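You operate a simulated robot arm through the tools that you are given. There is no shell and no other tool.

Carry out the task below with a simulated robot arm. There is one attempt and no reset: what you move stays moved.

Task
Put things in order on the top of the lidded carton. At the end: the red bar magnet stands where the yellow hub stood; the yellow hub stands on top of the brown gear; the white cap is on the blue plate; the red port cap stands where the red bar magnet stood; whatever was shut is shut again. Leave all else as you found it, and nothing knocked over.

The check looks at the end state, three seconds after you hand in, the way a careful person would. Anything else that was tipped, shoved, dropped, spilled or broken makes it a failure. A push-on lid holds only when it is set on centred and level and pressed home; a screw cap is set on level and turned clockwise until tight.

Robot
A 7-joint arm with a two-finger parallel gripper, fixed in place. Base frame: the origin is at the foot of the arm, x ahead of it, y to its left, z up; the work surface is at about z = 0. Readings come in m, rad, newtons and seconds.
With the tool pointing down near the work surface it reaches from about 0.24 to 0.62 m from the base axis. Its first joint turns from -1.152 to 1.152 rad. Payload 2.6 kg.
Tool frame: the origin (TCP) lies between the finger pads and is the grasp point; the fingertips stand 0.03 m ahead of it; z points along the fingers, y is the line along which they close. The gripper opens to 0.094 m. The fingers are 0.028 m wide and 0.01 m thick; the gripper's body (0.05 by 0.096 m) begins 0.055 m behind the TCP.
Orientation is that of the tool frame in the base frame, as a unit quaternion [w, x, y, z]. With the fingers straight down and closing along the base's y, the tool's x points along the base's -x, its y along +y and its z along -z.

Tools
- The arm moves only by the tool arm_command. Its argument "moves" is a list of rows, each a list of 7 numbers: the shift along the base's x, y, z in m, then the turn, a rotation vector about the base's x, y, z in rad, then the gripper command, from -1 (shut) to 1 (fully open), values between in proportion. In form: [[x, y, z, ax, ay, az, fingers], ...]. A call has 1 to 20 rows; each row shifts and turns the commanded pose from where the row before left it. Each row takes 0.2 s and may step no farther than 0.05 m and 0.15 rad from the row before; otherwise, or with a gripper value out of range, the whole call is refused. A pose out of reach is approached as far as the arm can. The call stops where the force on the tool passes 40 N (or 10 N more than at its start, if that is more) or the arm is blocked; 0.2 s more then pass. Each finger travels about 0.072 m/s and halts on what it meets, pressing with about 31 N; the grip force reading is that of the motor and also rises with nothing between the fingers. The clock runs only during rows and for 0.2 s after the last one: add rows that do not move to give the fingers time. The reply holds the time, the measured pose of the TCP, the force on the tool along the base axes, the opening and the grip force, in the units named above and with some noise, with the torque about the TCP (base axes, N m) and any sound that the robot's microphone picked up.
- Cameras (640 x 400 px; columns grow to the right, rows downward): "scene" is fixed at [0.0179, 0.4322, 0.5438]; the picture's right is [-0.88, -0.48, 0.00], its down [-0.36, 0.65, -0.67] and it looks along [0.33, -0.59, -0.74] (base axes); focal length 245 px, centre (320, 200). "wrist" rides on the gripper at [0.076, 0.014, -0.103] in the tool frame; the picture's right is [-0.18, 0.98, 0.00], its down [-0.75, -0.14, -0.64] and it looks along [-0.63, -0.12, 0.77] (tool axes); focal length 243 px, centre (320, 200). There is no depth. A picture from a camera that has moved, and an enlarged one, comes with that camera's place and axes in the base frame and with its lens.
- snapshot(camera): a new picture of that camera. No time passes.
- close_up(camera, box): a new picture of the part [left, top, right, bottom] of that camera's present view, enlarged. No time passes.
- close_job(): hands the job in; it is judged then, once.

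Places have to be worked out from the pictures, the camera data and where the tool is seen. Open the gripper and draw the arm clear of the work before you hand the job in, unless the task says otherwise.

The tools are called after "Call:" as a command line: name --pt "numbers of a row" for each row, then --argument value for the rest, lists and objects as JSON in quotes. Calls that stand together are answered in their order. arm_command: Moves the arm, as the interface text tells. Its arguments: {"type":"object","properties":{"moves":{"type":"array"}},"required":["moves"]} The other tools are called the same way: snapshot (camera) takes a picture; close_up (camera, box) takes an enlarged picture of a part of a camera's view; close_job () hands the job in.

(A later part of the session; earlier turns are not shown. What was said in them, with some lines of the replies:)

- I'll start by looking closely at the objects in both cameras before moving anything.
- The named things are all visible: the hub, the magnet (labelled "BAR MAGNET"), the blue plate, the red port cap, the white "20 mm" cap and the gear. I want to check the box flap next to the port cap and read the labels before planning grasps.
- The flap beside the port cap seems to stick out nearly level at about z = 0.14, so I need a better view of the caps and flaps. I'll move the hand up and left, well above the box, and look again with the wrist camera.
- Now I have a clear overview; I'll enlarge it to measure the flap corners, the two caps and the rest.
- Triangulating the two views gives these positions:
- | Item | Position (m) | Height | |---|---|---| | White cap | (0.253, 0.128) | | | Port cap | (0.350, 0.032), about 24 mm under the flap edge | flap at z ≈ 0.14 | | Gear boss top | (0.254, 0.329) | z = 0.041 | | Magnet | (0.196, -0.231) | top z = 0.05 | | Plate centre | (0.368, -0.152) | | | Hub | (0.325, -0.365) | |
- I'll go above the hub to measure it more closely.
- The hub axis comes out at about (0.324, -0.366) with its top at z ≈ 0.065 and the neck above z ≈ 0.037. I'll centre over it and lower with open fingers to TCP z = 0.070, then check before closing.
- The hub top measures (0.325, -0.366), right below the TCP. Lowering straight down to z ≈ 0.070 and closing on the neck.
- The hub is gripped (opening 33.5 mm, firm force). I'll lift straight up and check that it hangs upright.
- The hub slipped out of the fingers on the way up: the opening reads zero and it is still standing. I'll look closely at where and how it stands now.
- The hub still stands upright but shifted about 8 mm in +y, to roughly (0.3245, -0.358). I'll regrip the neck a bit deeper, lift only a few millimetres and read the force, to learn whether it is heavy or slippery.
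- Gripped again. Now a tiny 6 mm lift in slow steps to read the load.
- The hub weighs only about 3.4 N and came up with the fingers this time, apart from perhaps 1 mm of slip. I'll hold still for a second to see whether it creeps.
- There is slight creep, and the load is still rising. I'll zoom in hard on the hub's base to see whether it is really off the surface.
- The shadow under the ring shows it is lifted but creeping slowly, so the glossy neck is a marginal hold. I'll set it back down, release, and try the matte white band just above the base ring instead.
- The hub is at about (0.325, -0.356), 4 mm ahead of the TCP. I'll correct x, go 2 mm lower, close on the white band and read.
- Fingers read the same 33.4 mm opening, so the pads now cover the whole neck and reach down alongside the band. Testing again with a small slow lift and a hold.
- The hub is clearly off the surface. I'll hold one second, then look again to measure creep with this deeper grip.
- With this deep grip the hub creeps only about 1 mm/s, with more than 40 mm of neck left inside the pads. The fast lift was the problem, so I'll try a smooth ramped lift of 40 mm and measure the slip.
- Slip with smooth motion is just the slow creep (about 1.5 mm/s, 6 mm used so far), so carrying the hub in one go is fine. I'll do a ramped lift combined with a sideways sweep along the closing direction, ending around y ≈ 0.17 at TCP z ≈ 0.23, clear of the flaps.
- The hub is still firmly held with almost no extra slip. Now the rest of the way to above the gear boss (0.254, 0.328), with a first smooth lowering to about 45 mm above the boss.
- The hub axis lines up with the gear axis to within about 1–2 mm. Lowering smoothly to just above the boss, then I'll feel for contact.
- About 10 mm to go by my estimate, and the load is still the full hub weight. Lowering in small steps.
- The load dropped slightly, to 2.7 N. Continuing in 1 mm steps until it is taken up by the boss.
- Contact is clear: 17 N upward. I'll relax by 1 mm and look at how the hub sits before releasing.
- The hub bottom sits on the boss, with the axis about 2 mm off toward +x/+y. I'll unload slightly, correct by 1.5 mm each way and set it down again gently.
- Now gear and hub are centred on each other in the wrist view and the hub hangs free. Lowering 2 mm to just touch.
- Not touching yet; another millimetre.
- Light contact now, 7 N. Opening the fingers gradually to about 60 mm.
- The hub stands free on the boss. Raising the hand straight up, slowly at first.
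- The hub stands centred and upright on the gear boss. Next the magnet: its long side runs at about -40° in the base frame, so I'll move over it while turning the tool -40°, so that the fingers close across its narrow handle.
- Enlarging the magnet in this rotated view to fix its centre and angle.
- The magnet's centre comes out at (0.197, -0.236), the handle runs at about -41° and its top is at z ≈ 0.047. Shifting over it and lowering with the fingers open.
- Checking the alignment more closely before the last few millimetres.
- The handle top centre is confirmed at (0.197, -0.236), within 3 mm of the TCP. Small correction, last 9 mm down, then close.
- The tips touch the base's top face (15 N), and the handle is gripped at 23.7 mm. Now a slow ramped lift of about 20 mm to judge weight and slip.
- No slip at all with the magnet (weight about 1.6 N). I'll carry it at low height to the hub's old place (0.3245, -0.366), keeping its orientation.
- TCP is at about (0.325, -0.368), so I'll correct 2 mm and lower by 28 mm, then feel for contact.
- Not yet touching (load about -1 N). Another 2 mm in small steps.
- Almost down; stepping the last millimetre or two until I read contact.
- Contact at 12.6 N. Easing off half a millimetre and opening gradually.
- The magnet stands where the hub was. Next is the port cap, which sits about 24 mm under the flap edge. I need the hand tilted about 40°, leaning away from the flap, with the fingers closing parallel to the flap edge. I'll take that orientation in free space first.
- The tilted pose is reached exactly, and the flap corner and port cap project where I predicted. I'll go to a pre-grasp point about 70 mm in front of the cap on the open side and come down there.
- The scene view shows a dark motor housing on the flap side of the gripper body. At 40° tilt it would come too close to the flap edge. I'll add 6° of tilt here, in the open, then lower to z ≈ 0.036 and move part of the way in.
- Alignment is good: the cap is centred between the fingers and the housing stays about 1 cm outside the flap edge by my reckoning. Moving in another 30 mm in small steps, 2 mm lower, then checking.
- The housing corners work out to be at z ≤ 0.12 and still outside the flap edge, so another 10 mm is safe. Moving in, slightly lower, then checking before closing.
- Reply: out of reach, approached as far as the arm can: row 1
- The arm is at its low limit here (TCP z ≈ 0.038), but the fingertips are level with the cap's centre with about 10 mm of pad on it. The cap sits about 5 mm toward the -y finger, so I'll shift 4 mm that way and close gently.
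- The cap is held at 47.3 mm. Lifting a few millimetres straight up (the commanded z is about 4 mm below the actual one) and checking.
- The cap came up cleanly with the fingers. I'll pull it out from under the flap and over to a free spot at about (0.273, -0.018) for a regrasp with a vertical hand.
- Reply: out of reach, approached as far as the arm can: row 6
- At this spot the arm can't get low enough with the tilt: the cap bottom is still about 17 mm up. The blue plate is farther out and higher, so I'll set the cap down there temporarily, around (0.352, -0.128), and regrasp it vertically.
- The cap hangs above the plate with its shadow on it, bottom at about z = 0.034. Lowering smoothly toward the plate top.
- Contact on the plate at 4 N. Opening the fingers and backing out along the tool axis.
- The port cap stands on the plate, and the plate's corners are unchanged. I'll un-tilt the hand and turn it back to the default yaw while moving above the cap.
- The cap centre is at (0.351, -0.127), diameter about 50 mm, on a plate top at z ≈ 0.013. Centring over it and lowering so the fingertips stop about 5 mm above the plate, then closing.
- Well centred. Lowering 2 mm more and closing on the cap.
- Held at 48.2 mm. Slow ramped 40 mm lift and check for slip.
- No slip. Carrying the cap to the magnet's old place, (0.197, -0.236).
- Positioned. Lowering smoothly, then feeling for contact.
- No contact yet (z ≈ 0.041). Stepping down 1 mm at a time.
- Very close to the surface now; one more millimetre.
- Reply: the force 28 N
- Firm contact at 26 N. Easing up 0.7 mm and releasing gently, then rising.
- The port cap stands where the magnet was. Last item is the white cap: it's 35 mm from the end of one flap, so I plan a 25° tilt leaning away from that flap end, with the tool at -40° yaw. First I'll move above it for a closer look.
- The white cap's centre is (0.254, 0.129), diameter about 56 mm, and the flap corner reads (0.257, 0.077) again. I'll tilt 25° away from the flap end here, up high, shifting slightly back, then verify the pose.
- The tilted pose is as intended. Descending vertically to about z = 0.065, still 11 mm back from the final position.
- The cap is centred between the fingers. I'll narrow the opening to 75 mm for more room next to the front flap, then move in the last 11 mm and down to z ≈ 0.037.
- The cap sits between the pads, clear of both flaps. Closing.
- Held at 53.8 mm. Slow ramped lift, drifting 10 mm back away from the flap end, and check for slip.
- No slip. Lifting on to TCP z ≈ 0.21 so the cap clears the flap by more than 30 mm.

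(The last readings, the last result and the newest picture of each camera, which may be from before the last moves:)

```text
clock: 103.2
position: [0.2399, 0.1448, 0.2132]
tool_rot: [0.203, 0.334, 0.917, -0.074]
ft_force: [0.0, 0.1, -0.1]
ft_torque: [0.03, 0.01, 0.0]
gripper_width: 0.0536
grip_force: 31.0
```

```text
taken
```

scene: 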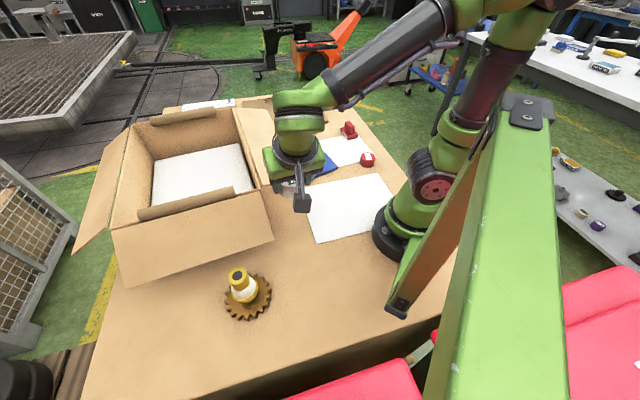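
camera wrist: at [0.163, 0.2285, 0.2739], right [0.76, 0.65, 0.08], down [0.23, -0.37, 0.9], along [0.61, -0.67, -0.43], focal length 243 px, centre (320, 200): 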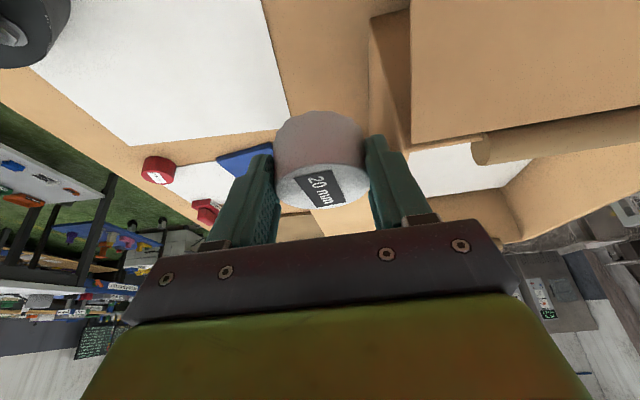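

Cap secure. Carrying it over to above the plate centre (0.368, -0.152).

Call:
arm_command --pt "0.0036 -0.0087 0 0 0 0 -1" --pt "0.0072 -0.0173 0 0 0 0 -1" --pt "0.0108 -0.026 0 0 0 0 -1" --pt "0.0132 -0.0318 0 0 0 0 -1" --pt "0.0144 -0.0347 0 0 0 0 -1" --pt "0.0144 -0.0347 0 0 0 0 -1" --pt "0.0144 -0.0347 0 0 0 0 -1" --pt "0.0132 -0.0318 0 0 0 0 -1" --pt "0.0108 -0.026 0 0 0 0 -1" --pt "0.0084 -0.0202 0 0 0 0 -1" --pt "0.006 -0.0145 0 0 0 0 -1" --pt "0.0036 -0.0087 0 0 0 0 -1" --pt "0 0 0 0 0 0 -1"

Call:
snapshot --camera "wrist"

Call:
close_up --camera "scene" --box '[250, 80, 410, 180]'

```text
clock: 106.0
position: [0.36, -0.145, 0.2122]
tool_rot: [0.203, 0.335, 0.917, -0.075]
ft_force: [-0.1, 0.8, 0.0]
ft_torque: [0.0, 0.01, 0.0]
gripper_width: 0.0537
grip_force: 30.8
```

```text
taken
camera wrist: at [0.2841, -0.061, 0.2729], right [0.76, 0.65, 0.08], down [0.22, -0.37, 0.9], along [0.61, -0.67, -0.43], focal length 243 px, centre (320, 200)
```

wrist: 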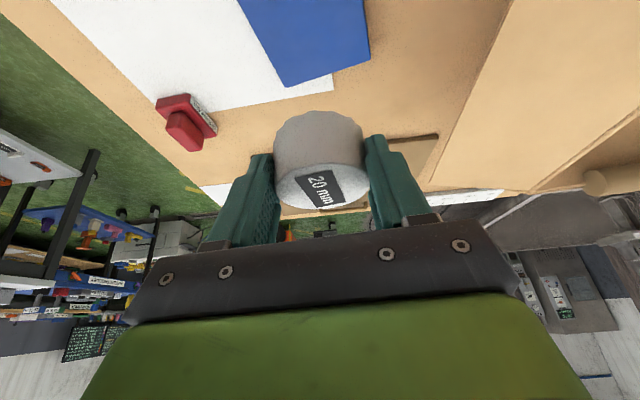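

```text
4.00 times, centred on (330, 130) of scene
camera zoom: at [0.0179, 0.4322, 0.5438], right [-0.88, -0.48, 0.0], down [-0.36, 0.65, -0.67], along [0.33, -0.59, -0.74], focal length 979 px, centre (280, 480)
```

zoom: 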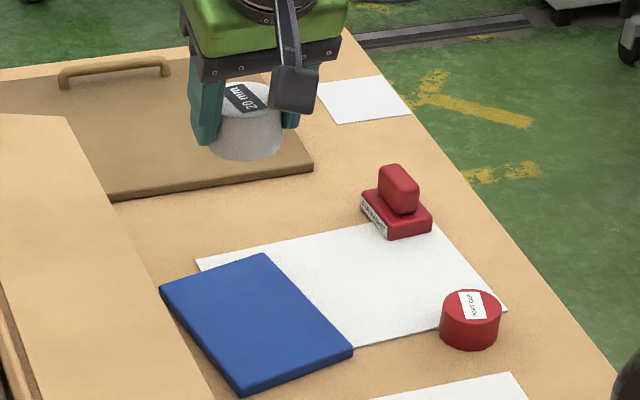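

The cap is above the plate centre. Lowering by 150 mm with a smooth ramp, leaving about 12 mm.

Call:
arm_command --pt "0 0 -0.004 0 0 0 -1" --pt "0 0 -0.008 0 0 0 -1" --pt "0 0 -0.012 0 0 0 -1" --pt "0 0 -0.016 0 0 0 -1" --pt "0 0 -0.02 0 0 0 -1" --pt "0 0 -0.02 0 0 0 -1" --pt "0 0 -0.02 0 0 0 -1" --pt "0 0 -0.016 0 0 0 -1" --pt "0 0 -0.012 0 0 0 -1" --pt "0 0 -0.01 0 0 0 -1" --pt "0 0 -0.006 0 0 0 -1" --pt "0 0 -0.004 0 0 0 -1" --pt "0 0 -0.002 0 0 0 -1"

Call:
snapshot --camera "wrist"

Call:
close_up --camera "scene" --box '[270, 110, 366, 180]'

```text
clock: 108.8
position: [0.3598, -0.1465, 0.0622]
tool_rot: [0.204, 0.334, 0.917, -0.074]
ft_force: [-0.4, 0.7, -0.3]
ft_torque: [0.04, -0.02, 0.02]
gripper_width: 0.0536
grip_force: 30.8
```

```text
taken
camera wrist: at [0.283, -0.062, 0.1225], right [0.76, 0.65, 0.08], down [0.22, -0.37, 0.9], along [0.61, -0.67, -0.43], focal length 243 px, centre (320, 200)
```

wrist: 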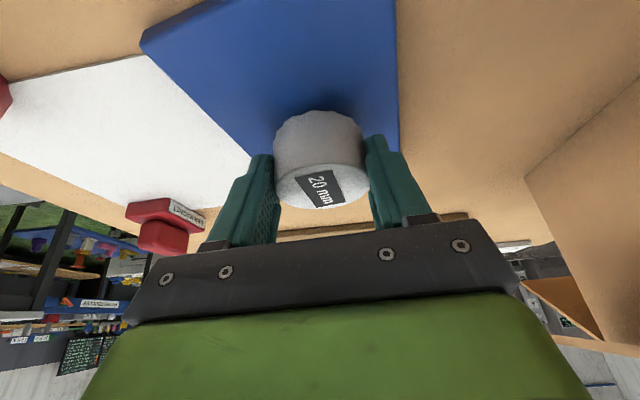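

```text
5.71 times, centred on (318, 145) of scene
camera zoom: at [0.0179, 0.4322, 0.5438], right [-0.88, -0.48, 0.0], down [-0.36, 0.65, -0.67], along [0.33, -0.59, -0.74], focal length 1398 px, centre (331, 514)
```

zoom: 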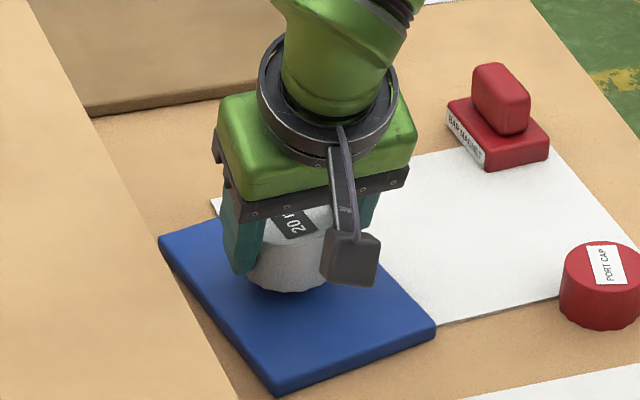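

Bottom at about z = 0.024, plate top at 0.013. Lowering the remaining centimetre in small steps.

Call:
arm_command --pt "0 0 -0.002 0 0 0 -1" --pt "0 0 -0.003 0 0 0 -1" --pt "0 0 -0.003 0 0 0 -1" --pt "0 0 -0.002 0 0 0 -1" --pt "0 0 0 0 0 0 -1"

```text
clock: 110.0
position: [0.3593, -0.1474, 0.0523]
tool_rot: [0.203, 0.335, 0.917, -0.075]
ft_force: [0.4, 0.2, -0.9]
ft_torque: [-0.02, 0.0, -0.04]
gripper_width: 0.0539
grip_force: 30.8
```

No contact yet; stepping 1 mm at a time.

Call:
arm_command --pt "0 0 -0.001 0 0 0 -1" --pt "0 0 -0.0005 0 0 0 -1" --pt "0 0 0 0 0 0 -1"

Call:
close_up --camera "scene" --box '[280, 130, 360, 180]'

```text
clock: 110.8
position: [0.3592, -0.1451, 0.0515]
tool_rot: [0.204, 0.334, 0.917, -0.075]
ft_force: [-2.1, 0.2, 7.1]
ft_torque: [0.03, 0.07, 0.03]
gripper_width: 0.0541
grip_force: 31.3
```

```text
8.00 times, centred on (320, 155) of scene
camera zoom: at [0.0178, 0.4323, 0.5438], right [-0.88, -0.48, 0.0], down [-0.36, 0.65, -0.67], along [0.33, -0.59, -0.74], focal length 1958 px, centre (320, 560)
```

zoom: 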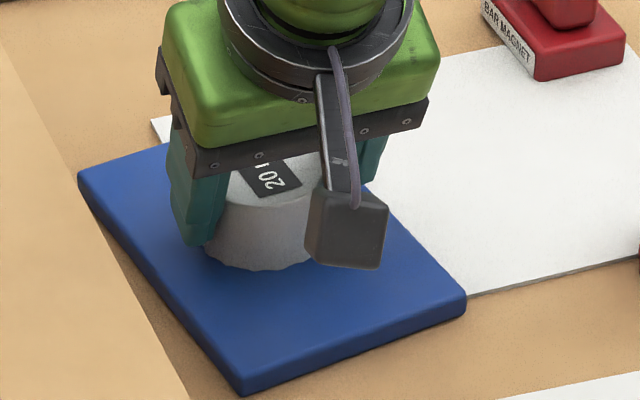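

Contact on the plate at 7 N. Opening gradually and backing out along the tool axis.

Call:
arm_command --pt "0 0 0 0 0 0 0.18" --pt "0 0 0 0 0 0 0.3" --pt "0 0 0 0 0 0 0.6" --pt "0 0 0 0 0 0 0.8" --pt "-0.0016 0.0014 0.0045 0 0 0 0.8" --pt "-0.0049 0.0041 0.0136 0 0 0 0.8" --pt "-0.0097 0.0082 0.0272 0 0 0 0.8" --pt "-0.0113 0.0095 0.0317 0 0 0 0.8" --pt "0 0 0.04 0 0 0 1" --pt "0 0 0.04 0 0 0 1" --pt "0 0 0 0 0 0 1"

Call:
close_up --camera "scene" --box '[270, 110, 382, 180]'

Call:
snapshot --camera "wrist"

```text
clock: 113.2
position: [0.3326, -0.1229, 0.2107]
tool_rot: [0.203, 0.334, 0.918, -0.075]
ft_force: [0.1, -1.0, 0.5]
ft_torque: [-0.01, 0.03, -0.01]
gripper_width: 0.0939
grip_force: 0.1
```

```text
5.71 times, centred on (326, 145) of scene
camera zoom: at [0.0179, 0.4322, 0.5438], right [-0.88, -0.48, 0.0], down [-0.36, 0.65, -0.67], along [0.33, -0.59, -0.74], focal length 1398 px, centre (286, 514)
```

zoom: 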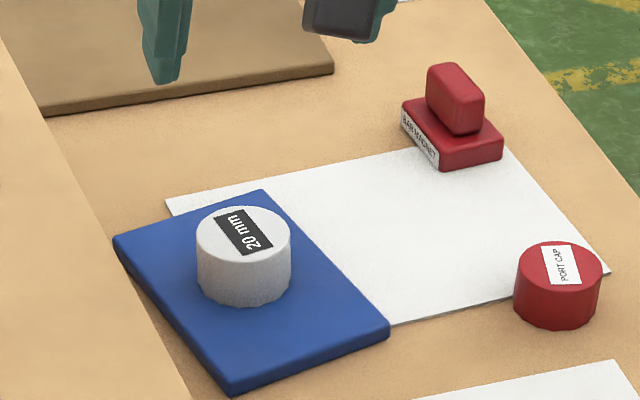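

```text
taken
camera wrist: at [0.2556, -0.0378, 0.2704], right [0.76, 0.65, 0.08], down [0.22, -0.37, 0.9], along [0.61, -0.67, -0.43], focal length 243 px, centre (320, 200)
```

wrist: 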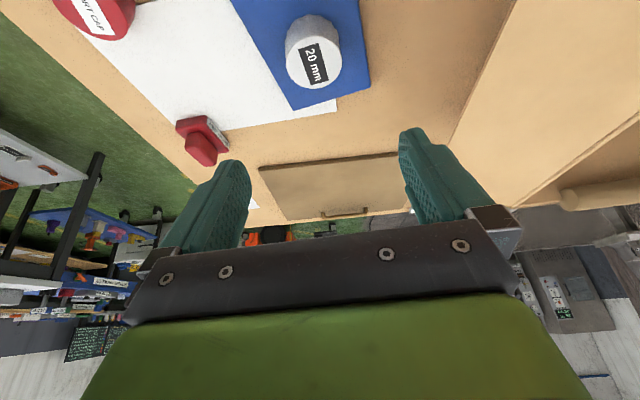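

The white cap stands level near the plate centre. Straightening the hand and drawing it up clear, then a final inspection.

Call:
arm_command --pt "0 0 0.03 0 0 0 1" --pt "0 0 0.03 0.0935 0.1114 0 1" --pt "-0.005 -0.01 0.02 0.0935 0.1114 0 1" --pt "-0.005 -0.01 0.01 0.0935 0.1114 0 1" --pt "-0.005 -0.005 0 0 0 0.1396 1" --pt "-0.005 -0.005 0 0 0 0.1396 1" --pt "-0.005 -0.005 0 0 0 0.1396 1" --pt "-0.005 -0.003 0 0 0 0.1396 1" --pt "0 0 0 0 0 0.1396 1" --pt "0 0 0 0 0 0 1" --pt "0 0 0 0 0 0 1"

Call:
snapshot --camera "scene"

Call:
snapshot --camera "wrist"

Call:
close_up --camera "scene" --box '[200, 250, 296, 330]'

Call:
close_up --camera "scene" --box '[80, 90, 340, 290]'

Call:
close_up --camera "scene" --box '[260, 90, 420, 190]'

```text
clock: 115.6
position: [0.3042, -0.1608, 0.2986]
tool_rot: [-0.001, -0.001, 1.0, 0.0]
ft_force: [-1.0, 0.1, 0.2]
ft_torque: [0.04, -0.03, 0.03]
gripper_width: 0.0941
grip_force: 0.0
```

```text
taken
```

scene: 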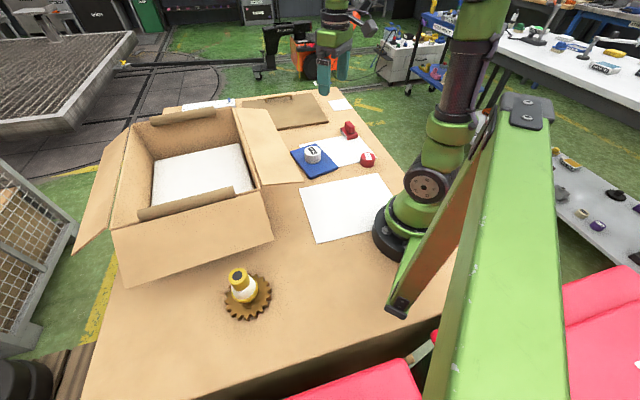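

```text
taken
camera wrist: at [0.2272, -0.1456, 0.4], right [0.18, 0.98, 0.0], down [0.75, -0.14, 0.64], along [0.63, -0.12, -0.77], focal length 243 px, centre (320, 200)
```

wrist: 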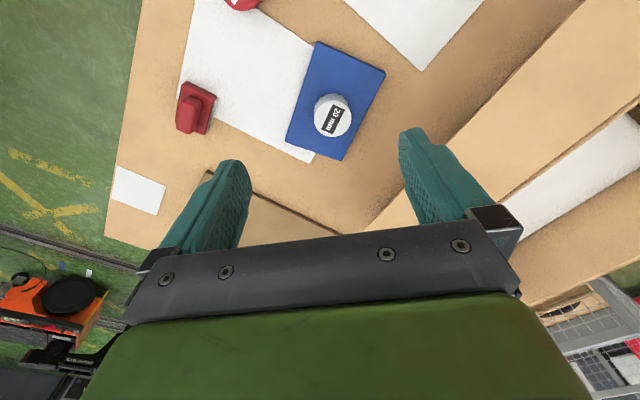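

```text
5.00 times, centred on (248, 290) of scene
camera zoom: at [0.0179, 0.4322, 0.5438], right [-0.88, -0.48, 0.0], down [-0.36, 0.65, -0.67], along [0.33, -0.59, -0.74], focal length 1224 px, centre (680, -250)
```

zoom: 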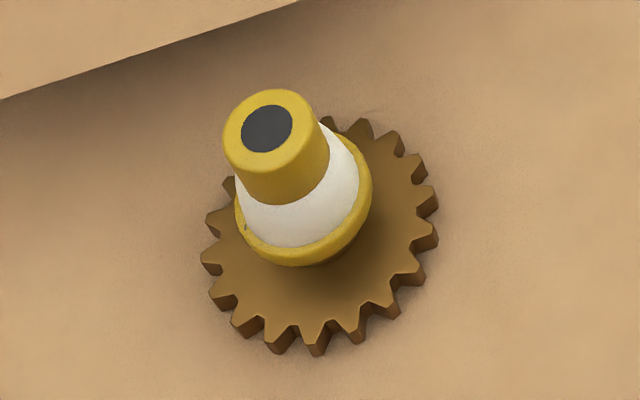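

```text
2.00 times, centred on (210, 190) of scene
camera zoom: at [0.0179, 0.4322, 0.5438], right [-0.88, -0.48, 0.0], down [-0.36, 0.65, -0.67], along [0.33, -0.59, -0.74], focal length 490 px, centre (540, 220)
```

zoom: 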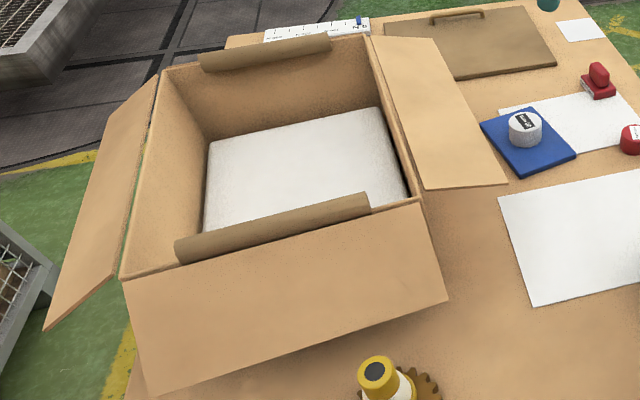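

```text
4.00 times, centred on (340, 140) of scene
camera zoom: at [0.0179, 0.4322, 0.5438], right [-0.88, -0.48, 0.0], down [-0.36, 0.65, -0.67], along [0.33, -0.59, -0.74], focal length 979 px, centre (240, 440)
```

zoom: 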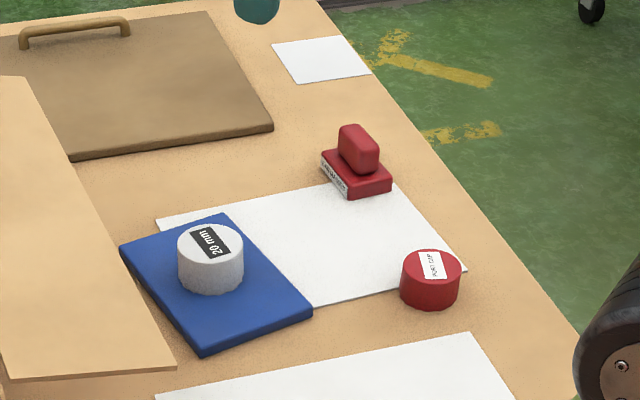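

The final pictures show every goal met:
- The hub stands upright on the gear boss.
- The magnet is at the hub's old place.
- The white cap is on the blue plate.
- The port cap is at the magnet's old place.

Flaps, sheets, plate and panel are unchanged, and nothing that was shut has been opened. The gripper is open and clear, so I hand in.

Call:
close_job

```text
The job is handed in.
```

The job is handed in, and the last pictures before hand-in showed every item where the task wanted it. I don't have the check's verdict.

- **Yellow hub:** it stands upright on the brown gear's boss, roughly centred. On my first lift it slipped out of the fingers. It stayed upright and moved about 8 mm, and I then carried it over with a deeper, slower grip.
- **Red bar magnet:** it stands where the hub stood originally, turned the same way as before.
- **Red port cap:** it stands where the magnet stood. It started partly under the box flap, so I set it on the blue plate for a moment to regrip it.
- **White cap:** it stands near the middle of the blue plate.

The box flaps, plate, sheets and handled panel look as I found them. I opened nothing that was shut, and nothing was knocked over. The gripper is open and clear of the work.
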